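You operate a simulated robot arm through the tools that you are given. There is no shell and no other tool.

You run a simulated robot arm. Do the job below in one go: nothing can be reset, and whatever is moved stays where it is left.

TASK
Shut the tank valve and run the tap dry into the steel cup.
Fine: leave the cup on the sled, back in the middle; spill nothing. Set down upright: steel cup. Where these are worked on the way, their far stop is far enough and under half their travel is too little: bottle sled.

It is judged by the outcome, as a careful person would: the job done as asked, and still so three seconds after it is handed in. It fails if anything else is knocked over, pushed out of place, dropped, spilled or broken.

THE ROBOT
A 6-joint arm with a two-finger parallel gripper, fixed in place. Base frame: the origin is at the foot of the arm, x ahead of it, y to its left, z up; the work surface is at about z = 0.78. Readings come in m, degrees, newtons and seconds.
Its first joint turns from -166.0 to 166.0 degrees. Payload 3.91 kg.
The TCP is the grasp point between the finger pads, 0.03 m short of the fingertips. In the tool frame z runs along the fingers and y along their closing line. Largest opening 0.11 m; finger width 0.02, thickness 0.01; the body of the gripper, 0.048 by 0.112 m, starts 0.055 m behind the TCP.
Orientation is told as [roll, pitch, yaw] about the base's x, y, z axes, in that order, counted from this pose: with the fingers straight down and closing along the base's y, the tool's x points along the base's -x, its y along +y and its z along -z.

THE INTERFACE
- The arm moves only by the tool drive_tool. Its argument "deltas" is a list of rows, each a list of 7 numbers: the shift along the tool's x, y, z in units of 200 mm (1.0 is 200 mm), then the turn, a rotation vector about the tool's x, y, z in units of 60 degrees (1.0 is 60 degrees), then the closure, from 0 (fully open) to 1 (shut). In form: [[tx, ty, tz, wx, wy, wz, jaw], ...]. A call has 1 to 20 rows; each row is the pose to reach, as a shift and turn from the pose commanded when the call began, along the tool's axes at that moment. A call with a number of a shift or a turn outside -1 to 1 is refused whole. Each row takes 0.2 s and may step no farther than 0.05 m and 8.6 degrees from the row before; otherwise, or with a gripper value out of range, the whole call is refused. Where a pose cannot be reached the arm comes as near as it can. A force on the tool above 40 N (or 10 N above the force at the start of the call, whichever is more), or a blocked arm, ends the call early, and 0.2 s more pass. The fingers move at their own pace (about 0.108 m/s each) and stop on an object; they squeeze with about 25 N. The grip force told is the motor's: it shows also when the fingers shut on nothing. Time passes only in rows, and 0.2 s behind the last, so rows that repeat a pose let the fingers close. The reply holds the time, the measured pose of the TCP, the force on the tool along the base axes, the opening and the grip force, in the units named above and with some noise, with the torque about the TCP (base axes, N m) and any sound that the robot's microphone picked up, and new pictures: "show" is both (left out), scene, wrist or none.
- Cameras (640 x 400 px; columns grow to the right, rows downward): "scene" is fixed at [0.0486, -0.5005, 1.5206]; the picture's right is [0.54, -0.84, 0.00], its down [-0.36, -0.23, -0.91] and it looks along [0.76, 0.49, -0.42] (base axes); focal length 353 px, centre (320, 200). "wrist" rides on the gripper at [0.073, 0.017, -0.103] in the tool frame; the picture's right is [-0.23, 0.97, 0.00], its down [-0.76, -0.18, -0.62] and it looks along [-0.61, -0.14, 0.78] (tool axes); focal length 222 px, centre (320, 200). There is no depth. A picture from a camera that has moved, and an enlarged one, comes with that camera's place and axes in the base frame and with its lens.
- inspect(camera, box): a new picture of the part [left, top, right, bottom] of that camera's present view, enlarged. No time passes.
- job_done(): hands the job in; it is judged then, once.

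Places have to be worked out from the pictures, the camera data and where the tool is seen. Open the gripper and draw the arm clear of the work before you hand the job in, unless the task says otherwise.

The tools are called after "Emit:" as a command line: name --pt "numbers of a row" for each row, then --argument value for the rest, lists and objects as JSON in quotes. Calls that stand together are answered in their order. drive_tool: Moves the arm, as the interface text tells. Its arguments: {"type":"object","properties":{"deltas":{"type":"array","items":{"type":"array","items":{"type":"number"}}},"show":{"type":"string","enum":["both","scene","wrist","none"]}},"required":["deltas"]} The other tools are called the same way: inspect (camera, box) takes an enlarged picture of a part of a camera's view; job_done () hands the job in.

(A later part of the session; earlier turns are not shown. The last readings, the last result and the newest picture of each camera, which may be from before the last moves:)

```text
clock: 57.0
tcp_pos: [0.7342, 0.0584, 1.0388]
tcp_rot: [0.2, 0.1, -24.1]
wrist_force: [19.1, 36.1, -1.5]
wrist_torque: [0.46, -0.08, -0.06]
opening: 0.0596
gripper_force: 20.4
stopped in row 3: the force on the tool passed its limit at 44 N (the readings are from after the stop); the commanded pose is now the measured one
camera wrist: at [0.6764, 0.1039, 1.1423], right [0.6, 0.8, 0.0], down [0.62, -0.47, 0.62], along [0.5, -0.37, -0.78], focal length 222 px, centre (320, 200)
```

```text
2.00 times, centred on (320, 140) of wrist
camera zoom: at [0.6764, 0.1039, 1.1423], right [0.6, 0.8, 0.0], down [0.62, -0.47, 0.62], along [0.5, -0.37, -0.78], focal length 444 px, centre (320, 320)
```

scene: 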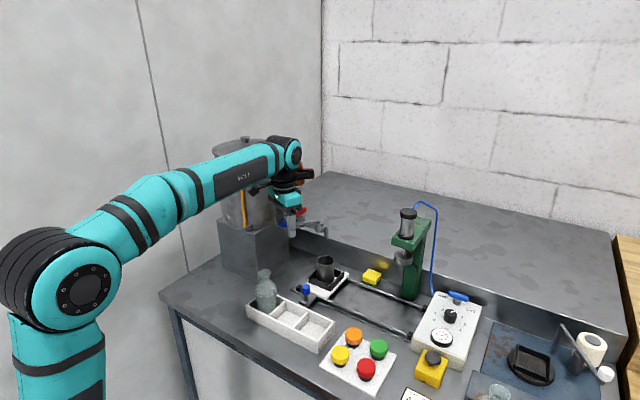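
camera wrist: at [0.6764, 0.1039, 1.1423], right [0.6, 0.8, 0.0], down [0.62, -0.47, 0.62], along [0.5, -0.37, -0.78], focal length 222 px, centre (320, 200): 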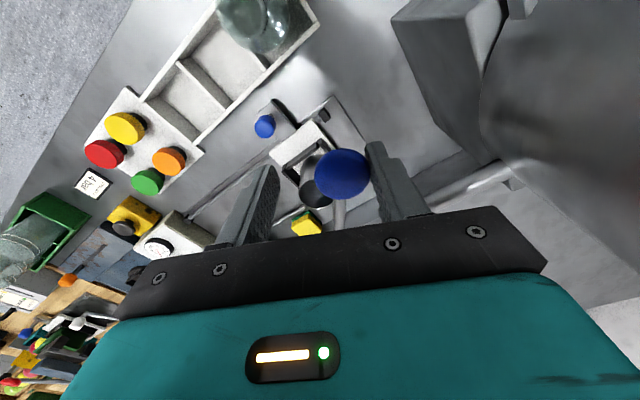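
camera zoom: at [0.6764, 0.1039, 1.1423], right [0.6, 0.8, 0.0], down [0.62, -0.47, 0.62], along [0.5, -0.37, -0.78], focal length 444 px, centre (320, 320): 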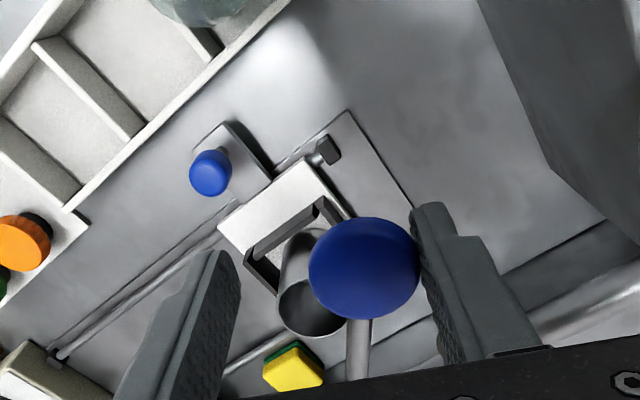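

The lever didn't budge at about 40 N, so that side is its closed stop, and the knob is still at (0.741, 0.072). I'll recentre and try the other direction, toward +y, in small steps.

Emit:
drive_tool --pt "-0.004 0.038 0 0 0 0.083 0.6" --pt "-0.007 0.075 0 0 0 0.133 0.64" --pt "-0.016 0.113 0 0 0 0.133 0.64" --pt "-0.025 0.1515 0 0 0 0.133 0.64" --pt "-0.04 0.188 0 0 0 0.133 0.64" --pt "-0.054 0.2246 0 0 0 0.133 0.64"

Emit:
inspect --camera "scene" --box '[260, 180, 370, 310]'

Emit:
inspect --camera "wrist" --box '[200, 40, 440, 240]'

```text
clock: 58.2
tcp_pos: [0.7512, 0.0832, 1.0405]
tcp_rot: [-0.2, 0.2, -32.2]
wrist_force: [-25.9, -44.0, -6.0]
wrist_torque: [-0.49, 0.06, 0.23]
opening: 0.0652
gripper_force: 25.3
stopped in row 6: the force on the tool passed its limit at 56 N (the readings are from after the stop); the commanded pose is now the measured one
camera wrist: at [0.7014, 0.1367, 1.1434], right [0.71, 0.7, -0.01], down [0.55, -0.55, 0.62], along [0.43, -0.45, -0.78], focal length 222 px, centre (320, 200)
```

scene: 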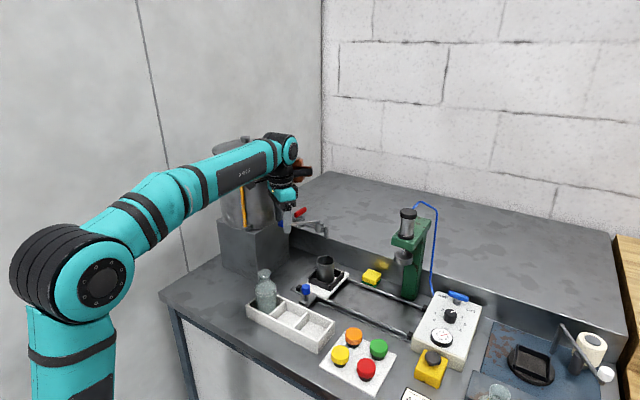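
wrist: 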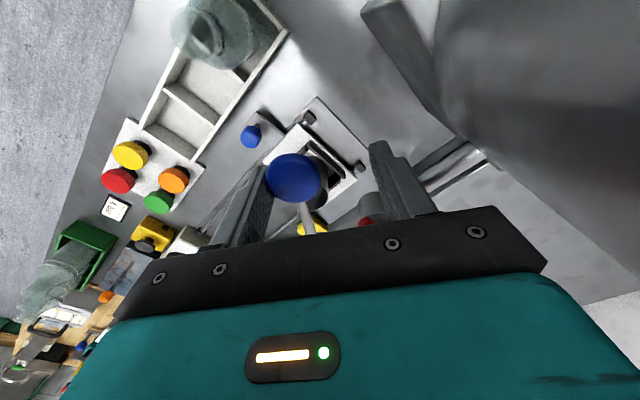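

```text
3.08 times, centred on (315, 245) of scene
camera zoom: at [0.0486, -0.5005, 1.5206], right [0.54, -0.84, 0.0], down [-0.36, -0.23, -0.91], along [0.76, 0.49, -0.42], focal length 1087 px, centre (335, 62)
```

zoom: 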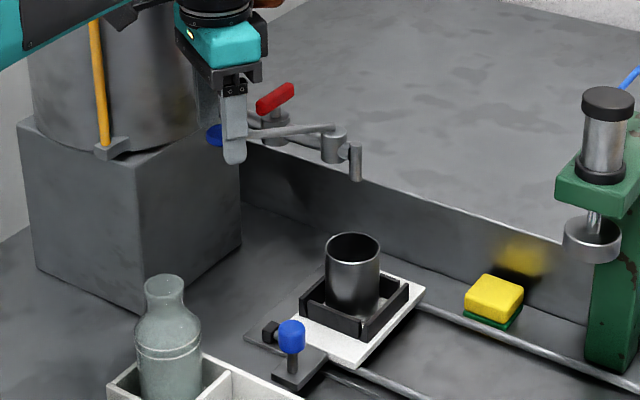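

```text
2.00 times, centred on (320, 140) of wrist
camera zoom: at [0.7014, 0.1367, 1.1434], right [0.71, 0.7, -0.01], down [0.55, -0.55, 0.62], along [0.43, -0.45, -0.78], focal length 444 px, centre (320, 320)
```

zoom: 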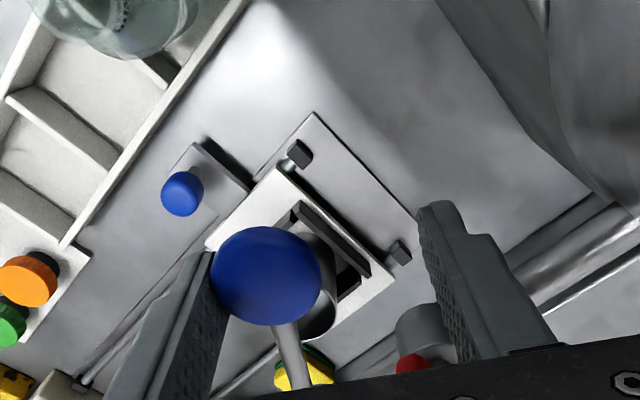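

Both horizontal directions are solid, so the lever must hinge vertically. I'll recentre, grip the knob by its sides and test a small lift.

Emit:
drive_tool --pt "0.005 -0.04 0 0 0 0 0.5" --pt "0.0094 -0.075 0 0 0 0 0.5" --pt "0.0094 -0.075 0.005 0 0 0 0.6" --pt "0.0094 -0.075 0.005 0 0 0 0.7" --pt "0.0094 -0.075 0.005 0 0 0 0.75"

Emit:
inspect --camera "scene" --box '[260, 180, 350, 270]'

Emit:
inspect --camera "wrist" --box '[200, 40, 440, 240]'

```text
clock: 59.4
tcp_pos: [0.7432, 0.0733, 1.0412]
tcp_rot: [-0.1, 0.1, -32.1]
wrist_force: [-14.3, -20.1, -0.4]
wrist_torque: [-0.32, 0.2, 0.05]
opening: 0.0394
gripper_force: 11.7
camera wrist: at [0.6922, 0.1269, 1.144], right [0.71, 0.7, 0.0], down [0.55, -0.56, 0.62], along [0.44, -0.44, -0.78], focal length 222 px, centre (320, 200)
```

scene: 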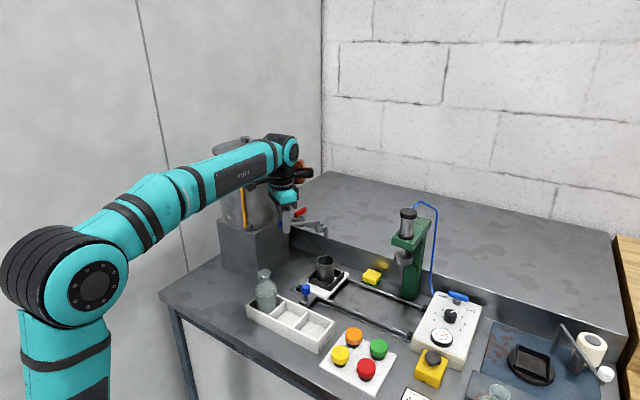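
wrist: 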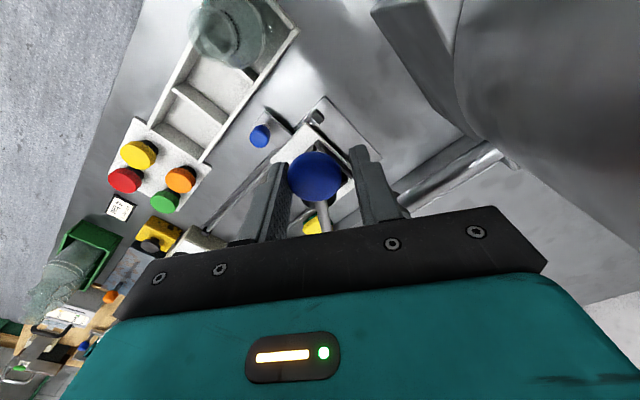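

```text
4.44 times, centred on (305, 225) of scene
camera zoom: at [0.0486, -0.5005, 1.5206], right [0.54, -0.84, 0.0], down [-0.36, -0.23, -0.91], along [0.76, 0.49, -0.42], focal length 1570 px, centre (387, 89)
```

zoom: 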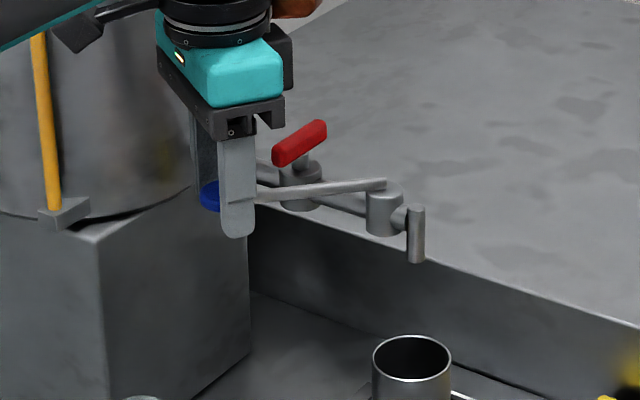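

```text
2.00 times, centred on (320, 140) of wrist
camera zoom: at [0.6922, 0.1269, 1.144], right [0.71, 0.7, 0.0], down [0.55, -0.56, 0.62], along [0.44, -0.44, -0.78], focal length 444 px, centre (320, 320)
```

zoom: 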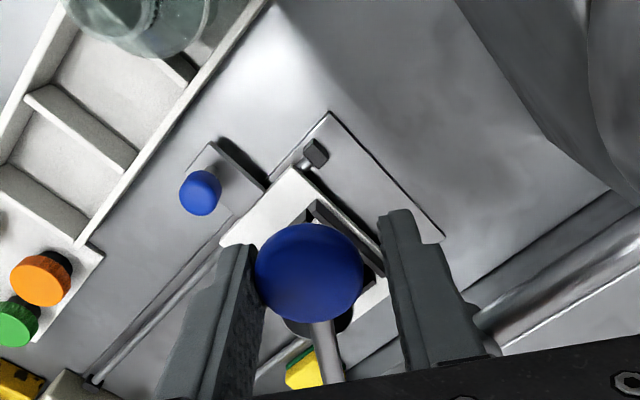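

Only the left finger is touching so far. I'll shift 2 mm to centre and let the grip finish closing.

Emit:
drive_tool --pt "0 -0.01 0 0 0 0 0.7" --pt "0 -0.014 0 0 0 0 0.75" --pt "0 -0.014 0 0 0 0 0.8" --pt "0 -0.014 0 0 0 0 0.8" --show "wrist"

```text
clock: 60.4
tcp_pos: [0.7405, 0.0703, 1.0415]
tcp_rot: [-0.1, 0.2, -32.2]
wrist_force: [-14.8, -20.9, 2.0]
wrist_torque: [-0.29, 0.33, -0.02]
opening: 0.0353
gripper_force: 13.2
camera wrist: at [0.6908, 0.1252, 1.1435], right [0.71, 0.7, 0.0], down [0.55, -0.56, 0.62], along [0.44, -0.44, -0.78], focal length 222 px, centre (320, 200)
```

wrist: 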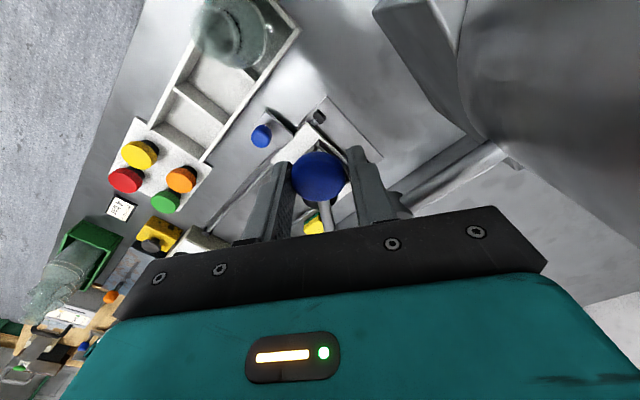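

Nearly both-sided now. One more millimetre, then a small lift test.

Emit:
drive_tool --pt "0 -0.006 0 0 0 0 0.85" --pt "0 -0.008 0 0 0 0 0.85" --pt "0 -0.008 -0.01 0 0 0 0.85" --pt "0 -0.008 -0.025 0 0 0 0.85" --show "scene"

Emit:
inspect --camera "scene" --box '[260, 180, 350, 270]'

```text
clock: 61.6
tcp_pos: [0.7412, 0.0704, 1.0413]
tcp_rot: [-0.4, 0.3, -32.1]
wrist_force: [-9.8, -17.0, -3.1]
wrist_torque: [-0.84, -0.39, 0.07]
opening: 0.0328
gripper_force: 45.6
stopped in row 4: the force on the tool passed its limit at 41 N (the readings are from after the stop); the commanded pose is now the measured one
```

scene: 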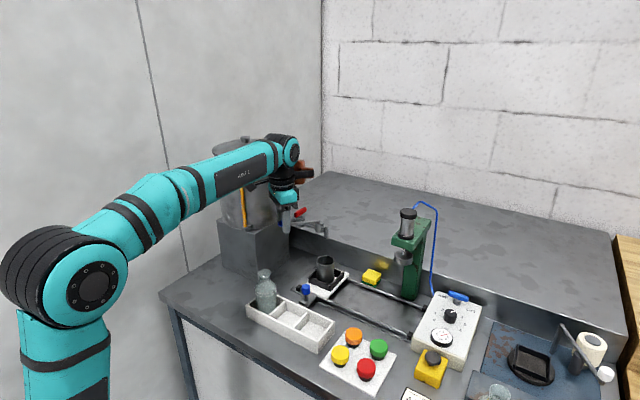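

```text
4.44 times, centred on (305, 225) of scene
camera zoom: at [0.0486, -0.5005, 1.5206], right [0.54, -0.84, 0.0], down [-0.36, -0.23, -0.91], along [0.76, 0.49, -0.42], focal length 1570 px, centre (387, 89)
```

zoom: 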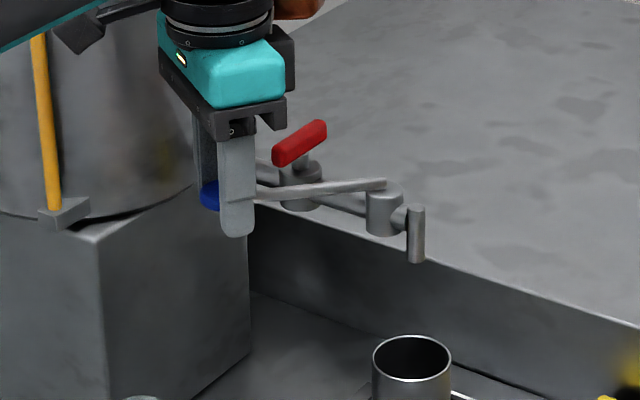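

The lift met firm resistance. Testing a small push down instead.

Emit:
drive_tool --pt "0 -0.006 0 0 0 0 0.85" --pt "0 -0.008 0.01 0 0 0 0.85" --pt "0 -0.008 0.02 0 0 0 0.85" --pt "0 -0.008 0.03 0 0 0 0.85" --show "scene"

Emit:
inspect --camera "scene" --box '[260, 180, 350, 270]'

```text
clock: 62.6
tcp_pos: [0.7415, 0.0708, 1.0368]
tcp_rot: [-0.2, 0.4, -32.0]
wrist_force: [8.3, 10.4, 15.4]
wrist_torque: [-0.45, -1.15, 0.09]
opening: 0.0327
gripper_force: 45.0
```

scene: 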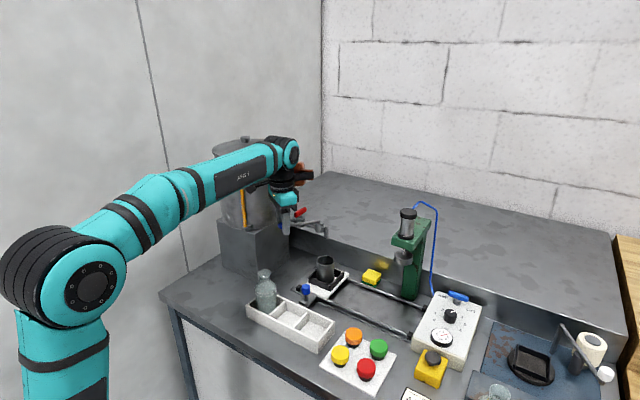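

```text
4.44 times, centred on (305, 225) of scene
camera zoom: at [0.0486, -0.5005, 1.5206], right [0.54, -0.84, 0.0], down [-0.36, -0.23, -0.91], along [0.76, 0.49, -0.42], focal length 1570 px, centre (387, 89)
```

zoom: 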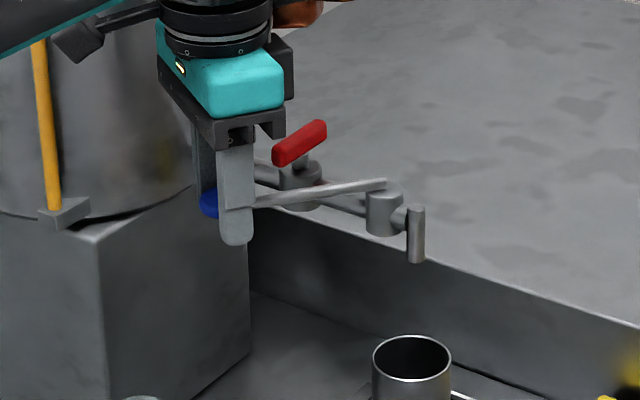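

The lever moved down 4–5 mm under about 15 N: it opens by pushing down. I'll continue down slowly, watching the spout.

Emit:
drive_tool --pt "0.002 0.002 0.02 0 0 0 0.85" --pt "0.004 0.003 0.04 0 0 0 0.85" --pt "0.005 0.003 0.06 0 0 0 0.85" --show "scene"

Emit:
inspect --camera "scene" --box '[260, 190, 370, 310]'

```text
clock: 63.4
tcp_pos: [0.7409, 0.0701, 1.0238]
tcp_rot: [-0.4, 0.4, -32.2]
wrist_force: [5.4, 9.9, 14.4]
wrist_torque: [-0.56, -1.08, 0.0]
opening: 0.0327
gripper_force: 45.1
```

scene: 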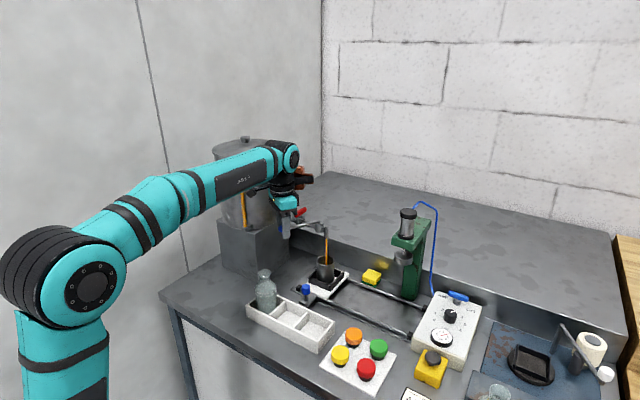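

```text
3.33 times, centred on (315, 250) of scene
camera zoom: at [0.0486, -0.5005, 1.5206], right [0.54, -0.84, 0.0], down [-0.36, -0.23, -0.91], along [0.76, 0.49, -0.42], focal length 1177 px, centre (337, 33)
```

zoom: 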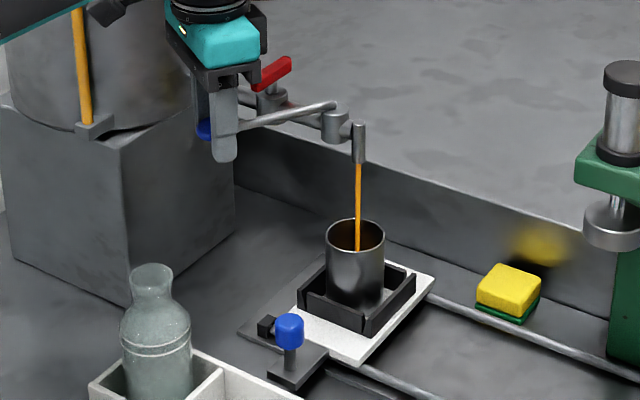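

Amber liquid is streaming squarely into the cup. I'll hold the lever here and watch the flow and the cup level.

Emit:
drive_tool --pt "0 0 0 0 0 0 0.85" --pt "0 0 0 0 0 0 0.85" --pt "0 0 0 0 0 0 0.85" --pt "0 0 0 0 0 0 0.85" --pt "0 0 0 0 0 0 0.85" --show "scene"

Emit:
inspect --camera "scene" --box '[260, 190, 370, 310]'

Emit:
inspect --camera "scene" --box '[210, 140, 290, 250]'

```text
clock: 64.6
tcp_pos: [0.741, 0.0715, 1.0237]
tcp_rot: [-0.2, 0.2, -32.1]
wrist_force: [0.8, 5.8, 9.6]
wrist_torque: [-0.27, -0.58, 0.05]
opening: 0.0325
gripper_force: 45.6
```

scene: 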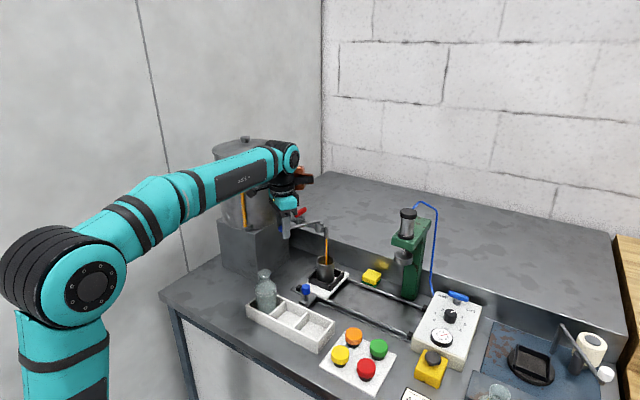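

```text
3.33 times, centred on (315, 250) of scene
camera zoom: at [0.0486, -0.5005, 1.5206], right [0.54, -0.84, 0.0], down [-0.36, -0.23, -0.91], along [0.76, 0.49, -0.42], focal length 1177 px, centre (337, 33)
```

zoom: 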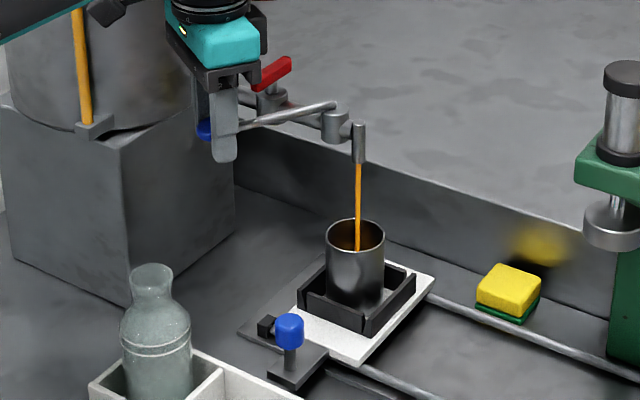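

```text
3.64 times, centred on (250, 195) of scene
camera zoom: at [0.0486, -0.5005, 1.5206], right [0.54, -0.84, 0.0], down [-0.36, -0.23, -0.91], along [0.76, 0.49, -0.42], focal length 1284 px, centre (574, 218)
```

zoom: 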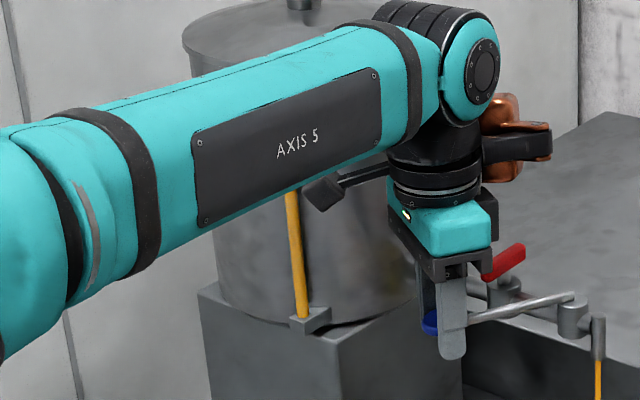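

Still flowing. I'll look into the cup and keep going.

Emit:
inspect --camera "scene" --box '[305, 235, 345, 290]'

Emit:
drive_tool --pt "0 0 0 0 0 0 0.85" --pt "0 0 0 0 0 0 0.85" --pt "0 0 0 0 0 0 0.85" --pt "0 0 0 0 0 0 0.85" --pt "0 0 0 0 0 0 0.85" --show "none"

Emit:
inspect --camera "scene" --box '[305, 220, 345, 290]'

```text
7.27 times, centred on (325, 262) of scene
camera zoom: at [0.0486, -0.5005, 1.5206], right [0.54, -0.84, 0.0], down [-0.36, -0.23, -0.91], along [0.76, 0.49, -0.42], focal length 2569 px, centre (284, -254)
```

zoom: 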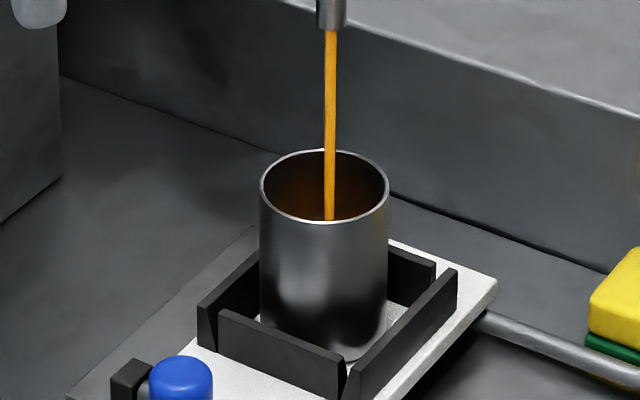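

```text
clock: 65.8
tcp_pos: [0.7402, 0.0701, 1.023]
tcp_rot: [-0.4, 0.3, -32.0]
wrist_force: [-4.1, 4.4, 3.1]
wrist_torque: [0.1, 0.1, 0.03]
opening: 0.0329
gripper_force: 44.3
```

```text
5.71 times, centred on (325, 255) of scene
camera zoom: at [0.0486, -0.5005, 1.5206], right [0.54, -0.84, 0.0], down [-0.36, -0.23, -0.91], along [0.76, 0.49, -0.42], focal length 2018 px, centre (291, -114)
```

zoom: 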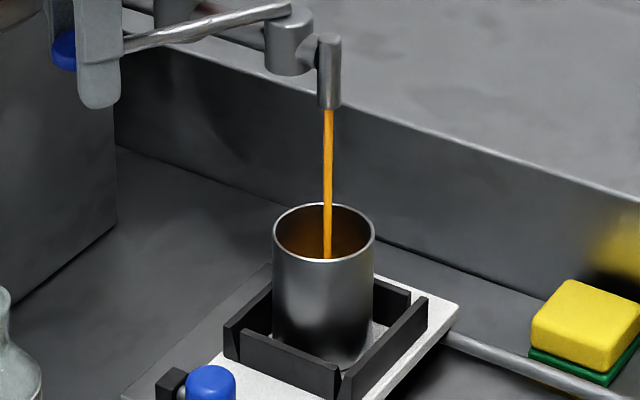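

Still a stream and no visible liquid surface yet. Continuing to hold.

Emit:
drive_tool --pt "0 0 0 0 0 0 0.85" --pt "0 0 0 0 0 0 0.85" --pt "0 0 0 0 0 0 0.85" --pt "0 0 0 0 0 0 0.85" --pt "0 0 0 0 0 0 0.85" --show "none"

Emit:
inspect --camera "scene" --box '[305, 220, 345, 290]'

```text
clock: 67.0
tcp_pos: [0.74, 0.0701, 1.0223]
tcp_rot: [-0.5, 0.3, -32.2]
wrist_force: [-6.6, 3.6, -0.8]
wrist_torque: [0.29, 0.47, 0.04]
opening: 0.0328
gripper_force: 44.5
```

```text
5.71 times, centred on (325, 255) of scene
camera zoom: at [0.0486, -0.5005, 1.5206], right [0.54, -0.84, 0.0], down [-0.36, -0.23, -0.91], along [0.76, 0.49, -0.42], focal length 2018 px, centre (291, -114)
```

zoom: 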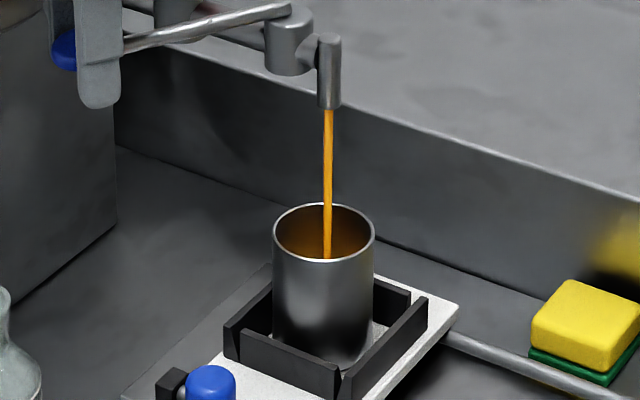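

Flow continues steadily, and the lever needs no holding force now. I'll wait a bit more.

Emit:
drive_tool --pt "0 0 0 0 0 0 0.85" --pt "0 0 0 0 0 0 0.85" --pt "0 0 0 0 0 0 0.85" --pt "0 0 0 0 0 0 0.85" --pt "0 0 0 0 0 0 0.85" --pt "0 0 0 0 0 0 0.85" --pt "0 0 0 0 0 0 0.85" --show "none"

Emit:
inspect --camera "scene" --box '[305, 220, 345, 290]'

```text
clock: 68.6
tcp_pos: [0.74, 0.0712, 1.023]
tcp_rot: [-0.3, 0.3, -32.1]
wrist_force: [-8.2, 2.7, -0.1]
wrist_torque: [0.26, 0.45, 0.06]
opening: 0.0326
gripper_force: 45.5
```

```text
5.71 times, centred on (325, 255) of scene
camera zoom: at [0.0486, -0.5005, 1.5206], right [0.54, -0.84, 0.0], down [-0.36, -0.23, -0.91], along [0.76, 0.49, -0.42], focal length 2018 px, centre (291, -114)
```

zoom: 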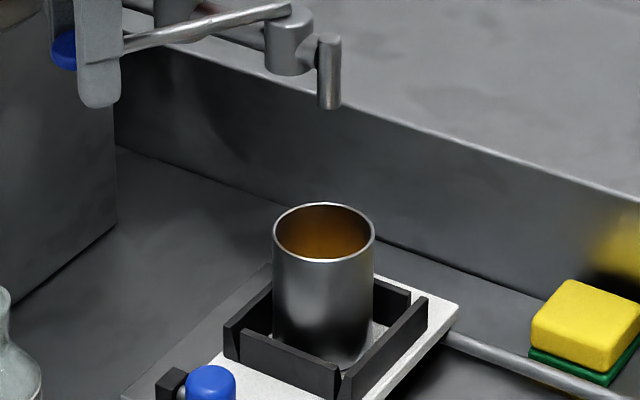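

The stream has stopped with the lever still down. I'll push it slightly further open and wait to confirm the pipe is truly dry.

Emit:
drive_tool --pt "0 0 0.02 0 0 0 0.85" --pt "0 0 0.04 0 0 0 0.85" --pt "0 0 0.05 0 0 0 0.85" --pt "0 0 0.05 0 0 0 0.85" --pt "0 0 0.05 0 0 0 0.85" --pt "0 0 0.05 0 0 0 0.85" --pt "0 0 0.05 0 0 0 0.85" --show "none"

Emit:
inspect --camera "scene" --box '[260, 190, 370, 310]'

Emit:
inspect --camera "scene" --box '[305, 235, 345, 290]'

```text
clock: 70.2
tcp_pos: [0.7404, 0.0708, 1.014]
tcp_rot: [-0.3, 0.3, -32.1]
wrist_force: [13.9, -8.9, 14.4]
wrist_torque: [-0.55, -0.9, 0.09]
opening: 0.0326
gripper_force: 45.2
```

```text
3.33 times, centred on (315, 250) of scene
camera zoom: at [0.0486, -0.5005, 1.5206], right [0.54, -0.84, 0.0], down [-0.36, -0.23, -0.91], along [0.76, 0.49, -0.42], focal length 1177 px, centre (337, 33)
```

zoom: 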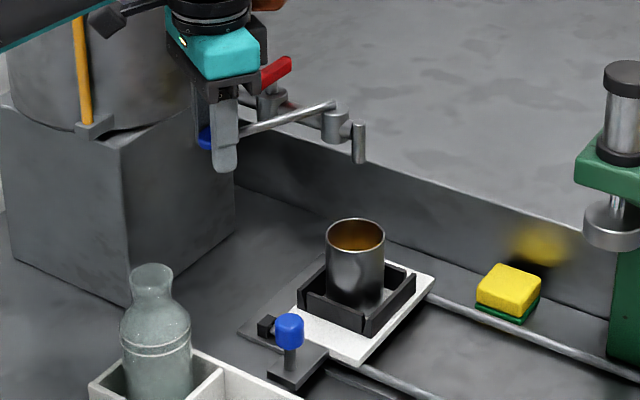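

```text
7.27 times, centred on (325, 262) of scene
camera zoom: at [0.0486, -0.5005, 1.5206], right [0.54, -0.84, 0.0], down [-0.36, -0.23, -0.91], along [0.76, 0.49, -0.42], focal length 2569 px, centre (284, -254)
```

zoom: 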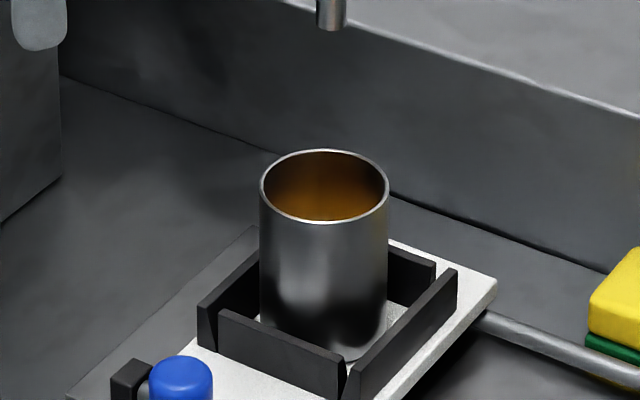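

Nothing more runs out, so the tap is dry. I'll lift the lever back to its closed position.

Emit:
drive_tool --pt "0 0 -0.03 0 0 0 0.85" --pt "0 0 -0.06 0 0 0 0.85" --pt "-0.001 0 -0.09 0 0 0 0.85" --pt "-0.003 0 -0.115 0 0 0 0.85" --pt "-0.004 0 -0.135 0 0 0 0.85" --show "wrist"

Emit:
inspect --camera "scene" --box '[260, 190, 370, 310]'

```text
clock: 71.4
tcp_pos: [0.7409, 0.0705, 1.0392]
tcp_rot: [-0.4, 0.5, -32.0]
wrist_force: [-19.4, -11.5, -20.1]
wrist_torque: [0.41, 0.99, -0.04]
opening: 0.0327
gripper_force: 45.2
camera wrist: at [0.6902, 0.1247, 1.1424], right [0.71, 0.7, -0.01], down [0.56, -0.55, 0.62], along [0.43, -0.44, -0.79], focal length 222 px, centre (320, 200)
```

wrist: 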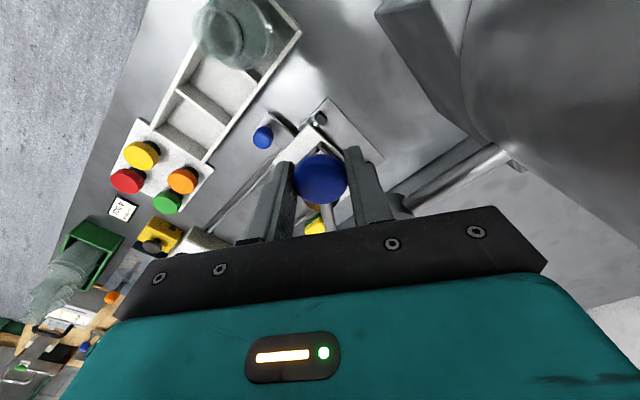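

```text
3.33 times, centred on (315, 250) of scene
camera zoom: at [0.0486, -0.5005, 1.5206], right [0.54, -0.84, 0.0], down [-0.36, -0.23, -0.91], along [0.76, 0.49, -0.42], focal length 1177 px, centre (337, 33)
```

zoom: 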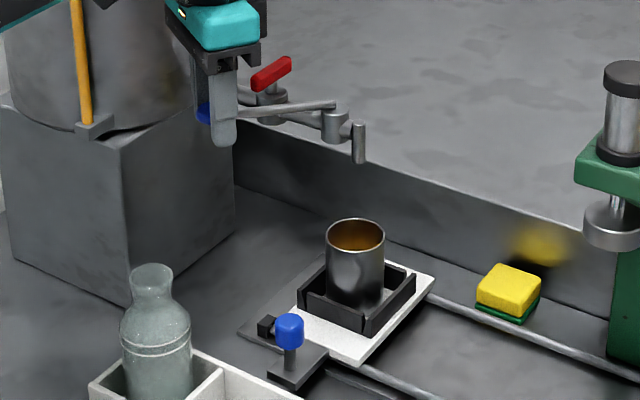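

Almost back up, 2 mm short. A final small lift to the upper stop, then I'll release.

Emit:
drive_tool --pt "0 0 -0.008 0 0 0 0.85" --pt "0 0 -0.015 0 0 0 0.85" --show "none"

```text
clock: 72.0
tcp_pos: [0.7409, 0.0707, 1.0423]
tcp_rot: [-0.3, 0.4, -32.1]
wrist_force: [-17.1, -14.3, -31.8]
wrist_torque: [-0.04, 0.18, -0.01]
opening: 0.0328
gripper_force: 45.0
```

The lever is against its upper stop. Releasing and rising clear.

Emit:
drive_tool --pt "0 0 0.005 0 0 0 0.7" --pt "0 0 0.005 0 0 0 0.5" --pt "0 0 0.005 0 0 0 0.3" --pt "0 0 -0.1 0 0 0 0.3" --pt "0 0 -0.25 0 0 0 0.3" --pt "0 0 -0.4 0 0 0 0.3"

Emit:
inspect --camera "scene" --box '[260, 190, 370, 310]'

```text
clock: 73.4
tcp_pos: [0.7365, 0.07, 1.1236]
tcp_rot: [-0.3, 0.4, -32.1]
wrist_force: [-0.5, -0.2, -0.2]
wrist_torque: [-0.02, 0.02, 0.02]
opening: 0.0769
gripper_force: 0.1
camera wrist: at [0.687, 0.1238, 1.2264], right [0.71, 0.7, -0.01], down [0.56, -0.55, 0.62], along [0.43, -0.44, -0.79], focal length 222 px, centre (320, 200)
```

scene: 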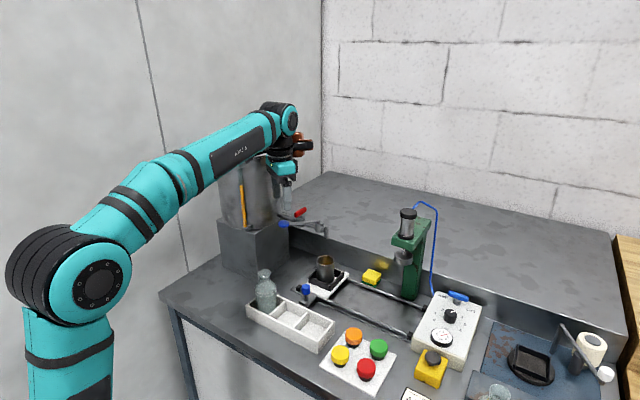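
wrist: 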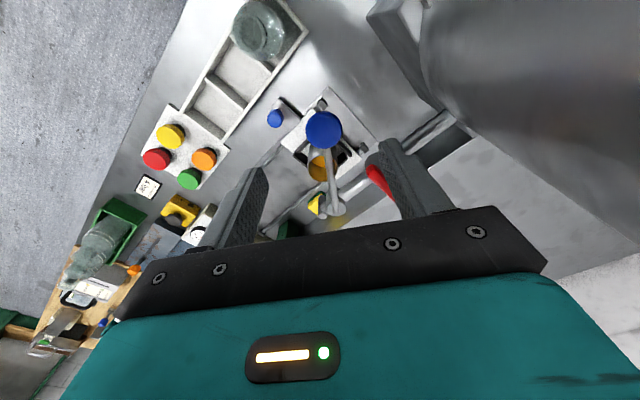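

```text
3.33 times, centred on (315, 250) of scene
camera zoom: at [0.0486, -0.5005, 1.5206], right [0.54, -0.84, 0.0], down [-0.36, -0.23, -0.91], along [0.76, 0.49, -0.42], focal length 1177 px, centre (337, 33)
```

zoom: 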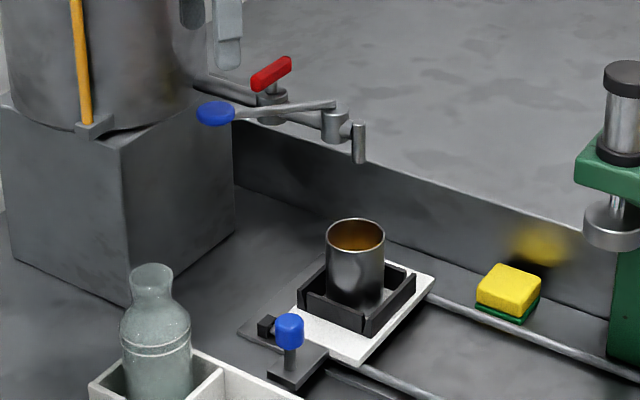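

Lever is back up and the spout isn't dripping. Next the sled: I'll turn back to yaw -90 with the 20° lean and approach its knob, now near (0.718, -0.019).

Emit:
drive_tool --pt "-0.03 -0.1 0 0 0 0.138 0.3" --pt "-0.06 -0.2 0 0 0 0.276 0.3" --pt "-0.09 -0.3 0 0 0 0.414 0.4" --pt "-0.12 -0.4 0 0 0 0.552 0.5" --pt "-0.15 -0.5 0 0 0 0.69 0.55" --pt "-0.18 -0.6 0 0 0 0.828 0.55" --pt "-0.1905 -0.6475 0 0 0 0.965 0.55" --show "none"

Emit:
drive_tool --pt "0 0 0.1 0 0.11 0 0.55" --pt "0 0.04 0.3 0 0.22 0 0.55" --pt "0 0.08 0.5 0 0.337 0 0.55"

Emit:
inspect --camera "wrist" --box '[200, 0, 440, 220]'

```text
clock: 75.0
tcp_pos: [0.7051, -0.061, 1.1247]
tcp_rot: [-0.4, -0.1, -90.0]
wrist_force: [0.2, 0.4, -0.5]
wrist_torque: [0.0, 0.03, 0.01]
opening: 0.0494
gripper_force: 0.2
```

```text
clock: 75.8
tcp_pos: [0.7193, -0.0576, 1.0232]
tcp_rot: [-0.5, 20.1, -90.2]
wrist_force: [-0.3, -0.3, 0.7]
wrist_torque: [-0.04, -0.02, 0.0]
opening: 0.0496
gripper_force: 0.1
camera wrist: at [0.7377, -0.0249, 1.1441], right [0.97, -0.21, -0.09], down [-0.18, -0.93, 0.32], along [-0.15, -0.3, -0.94], focal length 222 px, centre (320, 200)
```

scene: 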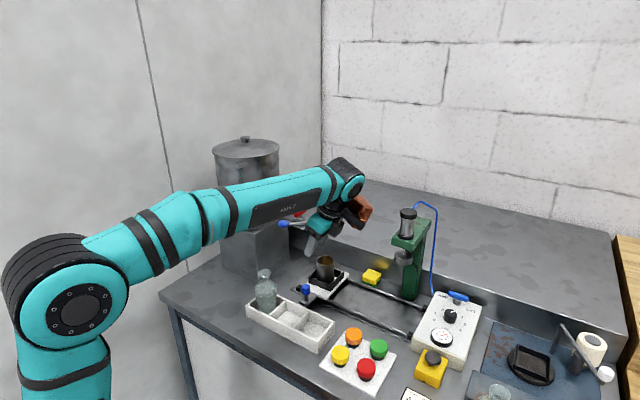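
wrist: 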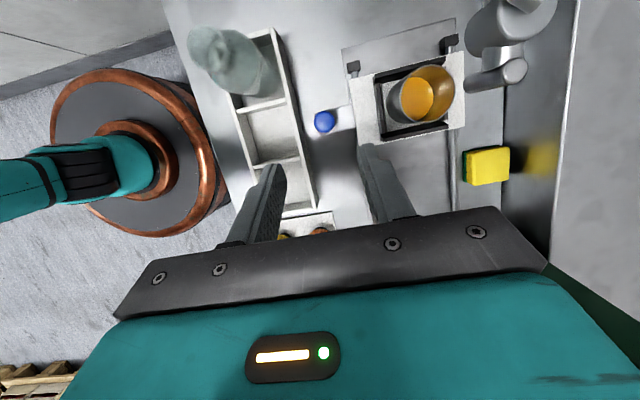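

```text
1.82 times, centred on (320, 110) of wrist
camera zoom: at [0.7377, -0.0249, 1.1441], right [0.97, -0.21, -0.09], down [-0.18, -0.93, 0.32], along [-0.15, -0.3, -0.94], focal length 404 px, centre (320, 364)
```

zoom: 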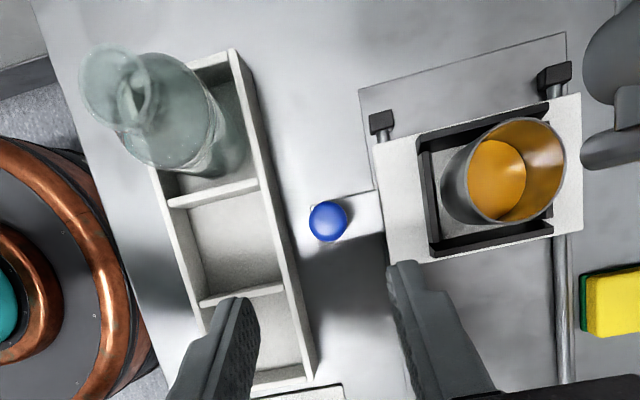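

The cup holds amber liquid at a safe level. Knob at (0.719, -0.018). Descending onto it.

Emit:
drive_tool --pt "-0.025 -0.003 0.2 0 0 0 0.55" --pt "-0.06 -0.006 0.4 0 0 0 0.55" --pt "-0.09 -0.009 0.6 0 0 0 0.55" --pt "-0.115 -0.009 0.74 0 0 0 0.55" --pt "-0.128 -0.009 0.8167 0 0 0 0.55"

Emit:
inspect --camera "wrist" --box '[240, 80, 440, 240]'

```text
clock: 77.0
tcp_pos: [0.7163, -0.0296, 0.8624]
tcp_rot: [-0.5, 20.1, -90.0]
wrist_force: [-0.2, -0.2, 0.2]
wrist_torque: [-0.02, -0.05, 0.0]
opening: 0.0495
gripper_force: 0.1
camera wrist: at [0.7357, 0.0039, 0.984], right [0.97, -0.21, -0.09], down [-0.17, -0.93, 0.32], along [-0.15, -0.3, -0.94], focal length 222 px, centre (320, 200)
```

scene: 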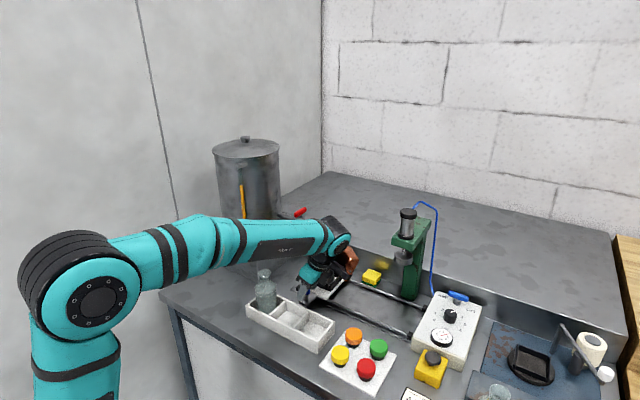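
wrist: 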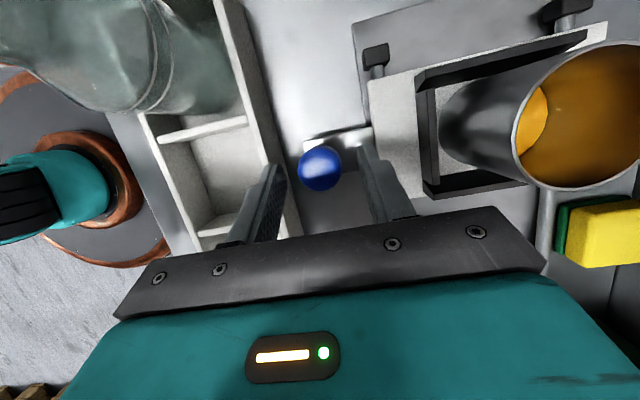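

```text
2.50 times, centred on (340, 160) of wrist
camera zoom: at [0.7357, 0.0039, 0.984], right [0.97, -0.21, -0.09], down [-0.17, -0.93, 0.32], along [-0.15, -0.3, -0.94], focal length 555 px, centre (270, 300)
```

zoom: 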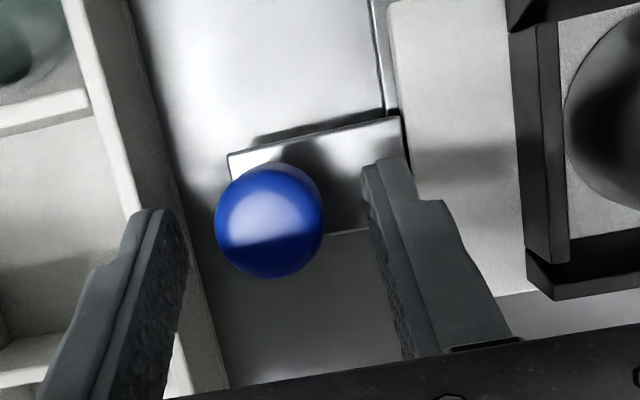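

I'll shift 4 mm in +y to match the earlier grip, then close on the knob.

Emit:
drive_tool --pt "0.0188 0.003 0.0069 0 0 0 0.55" --pt "0.0188 0.003 0.0069 0 0 0 0.68" --pt "0.0188 0.003 0.0069 0 0 0 0.75" --pt "0.0188 0.003 0.0069 0 0 0 0.8" --pt "0.0188 0.003 0.0069 0 0 0 0.82" --show "wrist"

Emit:
inspect --camera "wrist" --box '[240, 80, 440, 240]'

```text
clock: 78.2
tcp_pos: [0.719, -0.0234, 0.8624]
tcp_rot: [-0.6, 20.1, -90.2]
wrist_force: [12.9, -0.2, 0.6]
wrist_torque: [0.04, -0.28, -0.04]
opening: 0.0266
gripper_force: 6.6
camera wrist: at [0.7368, 0.0091, 0.9838], right [0.97, -0.21, -0.09], down [-0.17, -0.93, 0.32], along [-0.15, -0.3, -0.94], focal length 222 px, centre (320, 200)
```

wrist: 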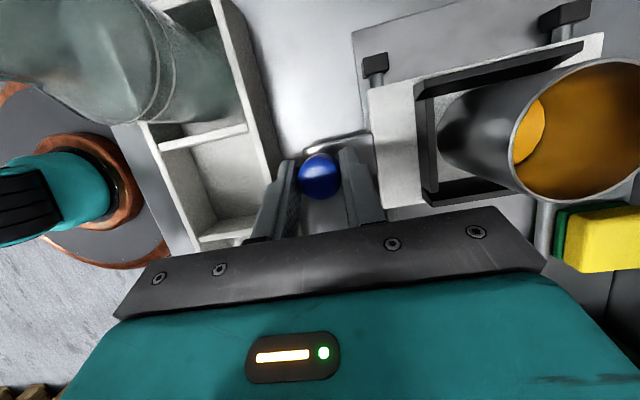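

```text
2.50 times, centred on (340, 160) of wrist
camera zoom: at [0.7368, 0.0091, 0.9838], right [0.97, -0.21, -0.09], down [-0.17, -0.93, 0.32], along [-0.15, -0.3, -0.94], focal length 555 px, centre (270, 300)
```

zoom: 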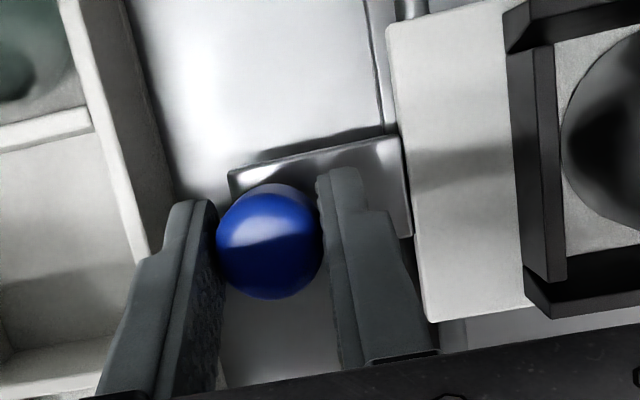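

Grip matches the earlier one. I'll finish closing and slide the sled gently back toward the middle, in stages.

Emit:
drive_tool --pt "0 0.004 0 0 0 0 0.85" --pt "0 0.004 0 0 0 0 0.85" --pt "-0.0094 0.004 -0.0035 0 0 0 0.85" --pt "-0.0282 0.004 -0.0104 0 0 0 0.85" --pt "-0.0563 0.004 -0.0207 0 0 0 0.85" --pt "-0.0845 0.004 -0.0311 0 0 0 0.85" --pt "-0.1126 0.004 -0.0414 0 0 0 0.85" --pt "-0.131 0.004 -0.0483 0 0 0 0.85" --pt "-0.1408 0.004 -0.0518 0 0 0 0.85"

Emit:
inspect --camera "scene" --box '[280, 200, 400, 340]'

```text
clock: 80.2
tcp_pos: [0.7188, -0.053, 0.8627]
tcp_rot: [-0.4, 20.1, -90.1]
wrist_force: [4.8, 0.8, 25.9]
wrist_torque: [0.19, -0.12, -0.08]
opening: 0.025
gripper_force: 45.4
camera wrist: at [0.737, -0.0198, 0.9837], right [0.97, -0.21, -0.08], down [-0.18, -0.93, 0.32], along [-0.15, -0.3, -0.94], focal length 222 px, centre (320, 200)
```

scene: 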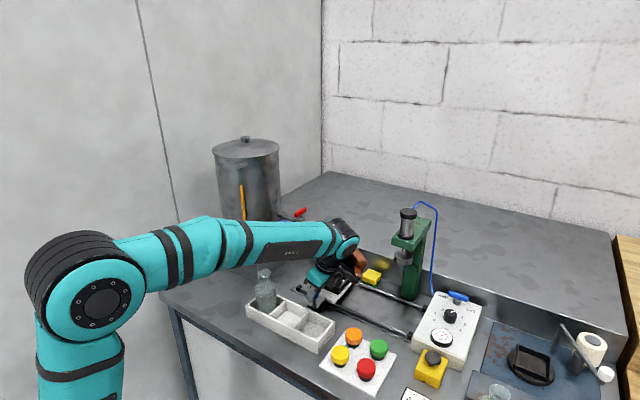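
wrist: 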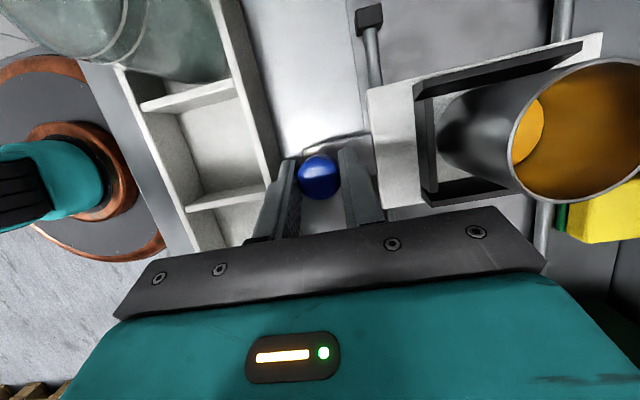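

```text
2.86 times, centred on (340, 270) of scene
camera zoom: at [0.0486, -0.5005, 1.5206], right [0.54, -0.84, 0.0], down [-0.36, -0.23, -0.91], along [0.76, 0.49, -0.42], focal length 1009 px, centre (263, 0)
```

zoom: 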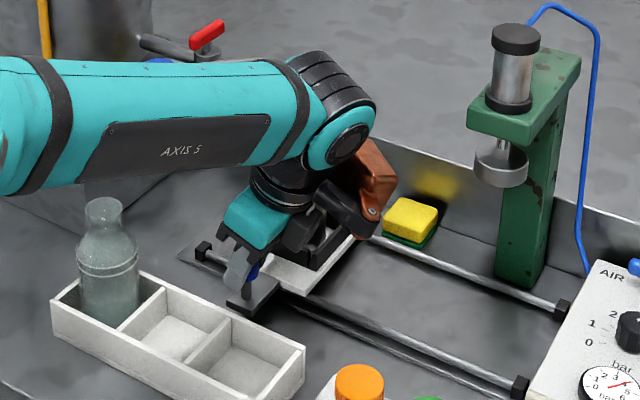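

The sled follows well. I'll ease the vertical load by 1 mm and continue another 5 cm.

Emit:
drive_tool --pt "0.0017 0 -0.0047 0 0 0 0.85" --pt "-0.0077 0 -0.0082 0 0 0 0.85" --pt "-0.0265 0 -0.0151 0 0 0 0.85" --pt "-0.0546 0 -0.0254 0 0 0 0.85" --pt "-0.0875 0 -0.0375 0 0 0 0.85" --pt "-0.1204 0 -0.0496 0 0 0 0.85" --pt "-0.1532 0 -0.0616 0 0 0 0.85" --pt "-0.186 0 -0.0737 0 0 0 0.85" --pt "-0.2142 0 -0.084 0 0 0 0.85" --pt "-0.233 0 -0.091 0 0 0 0.85"

Emit:
inspect --camera "scene" --box '[320, 250, 410, 330]'

```text
clock: 82.4
tcp_pos: [0.7176, -0.1042, 0.863]
tcp_rot: [-0.5, 20.2, -90.2]
wrist_force: [-17.2, -0.4, 0.8]
wrist_torque: [-0.14, 0.39, -0.03]
opening: 0.0255
gripper_force: 44.3
camera wrist: at [0.7374, -0.0701, 0.9836], right [0.97, -0.21, -0.09], down [-0.17, -0.93, 0.32], along [-0.15, -0.3, -0.94], focal length 222 px, centre (320, 200)
```

scene: 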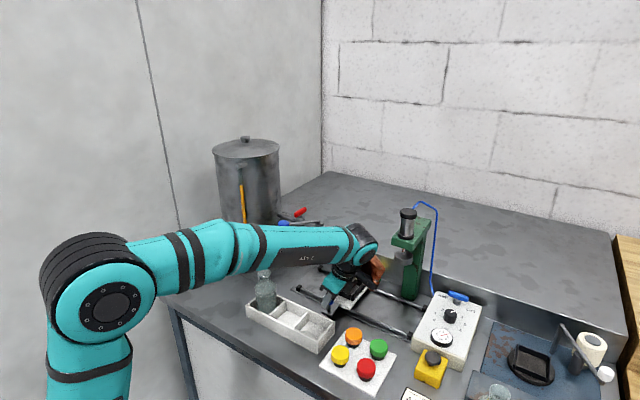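
wrist: 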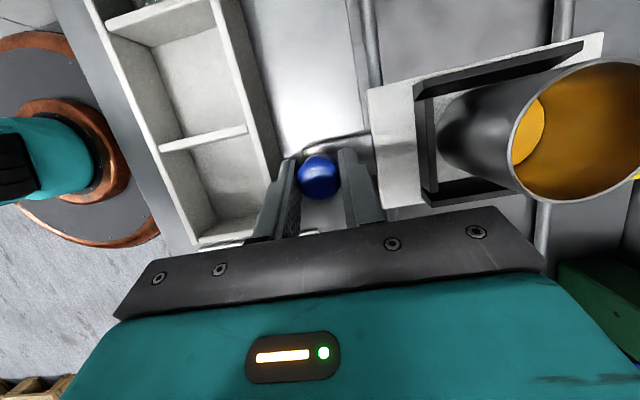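

```text
5.00 times, centred on (365, 290) of scene
camera zoom: at [0.0486, -0.5005, 1.5206], right [0.54, -0.84, 0.0], down [-0.36, -0.23, -0.91], along [0.76, 0.49, -0.42], focal length 1766 px, centre (95, -250)
```

zoom: 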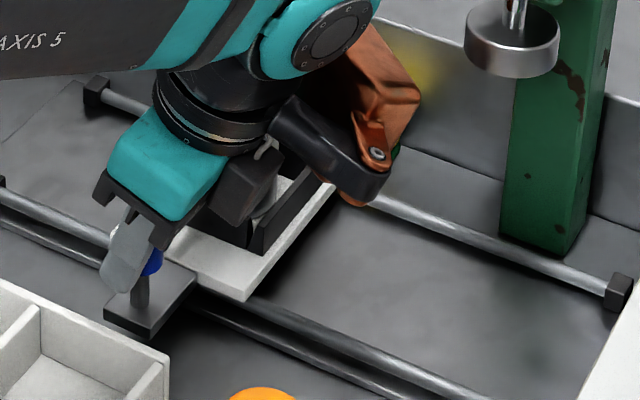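

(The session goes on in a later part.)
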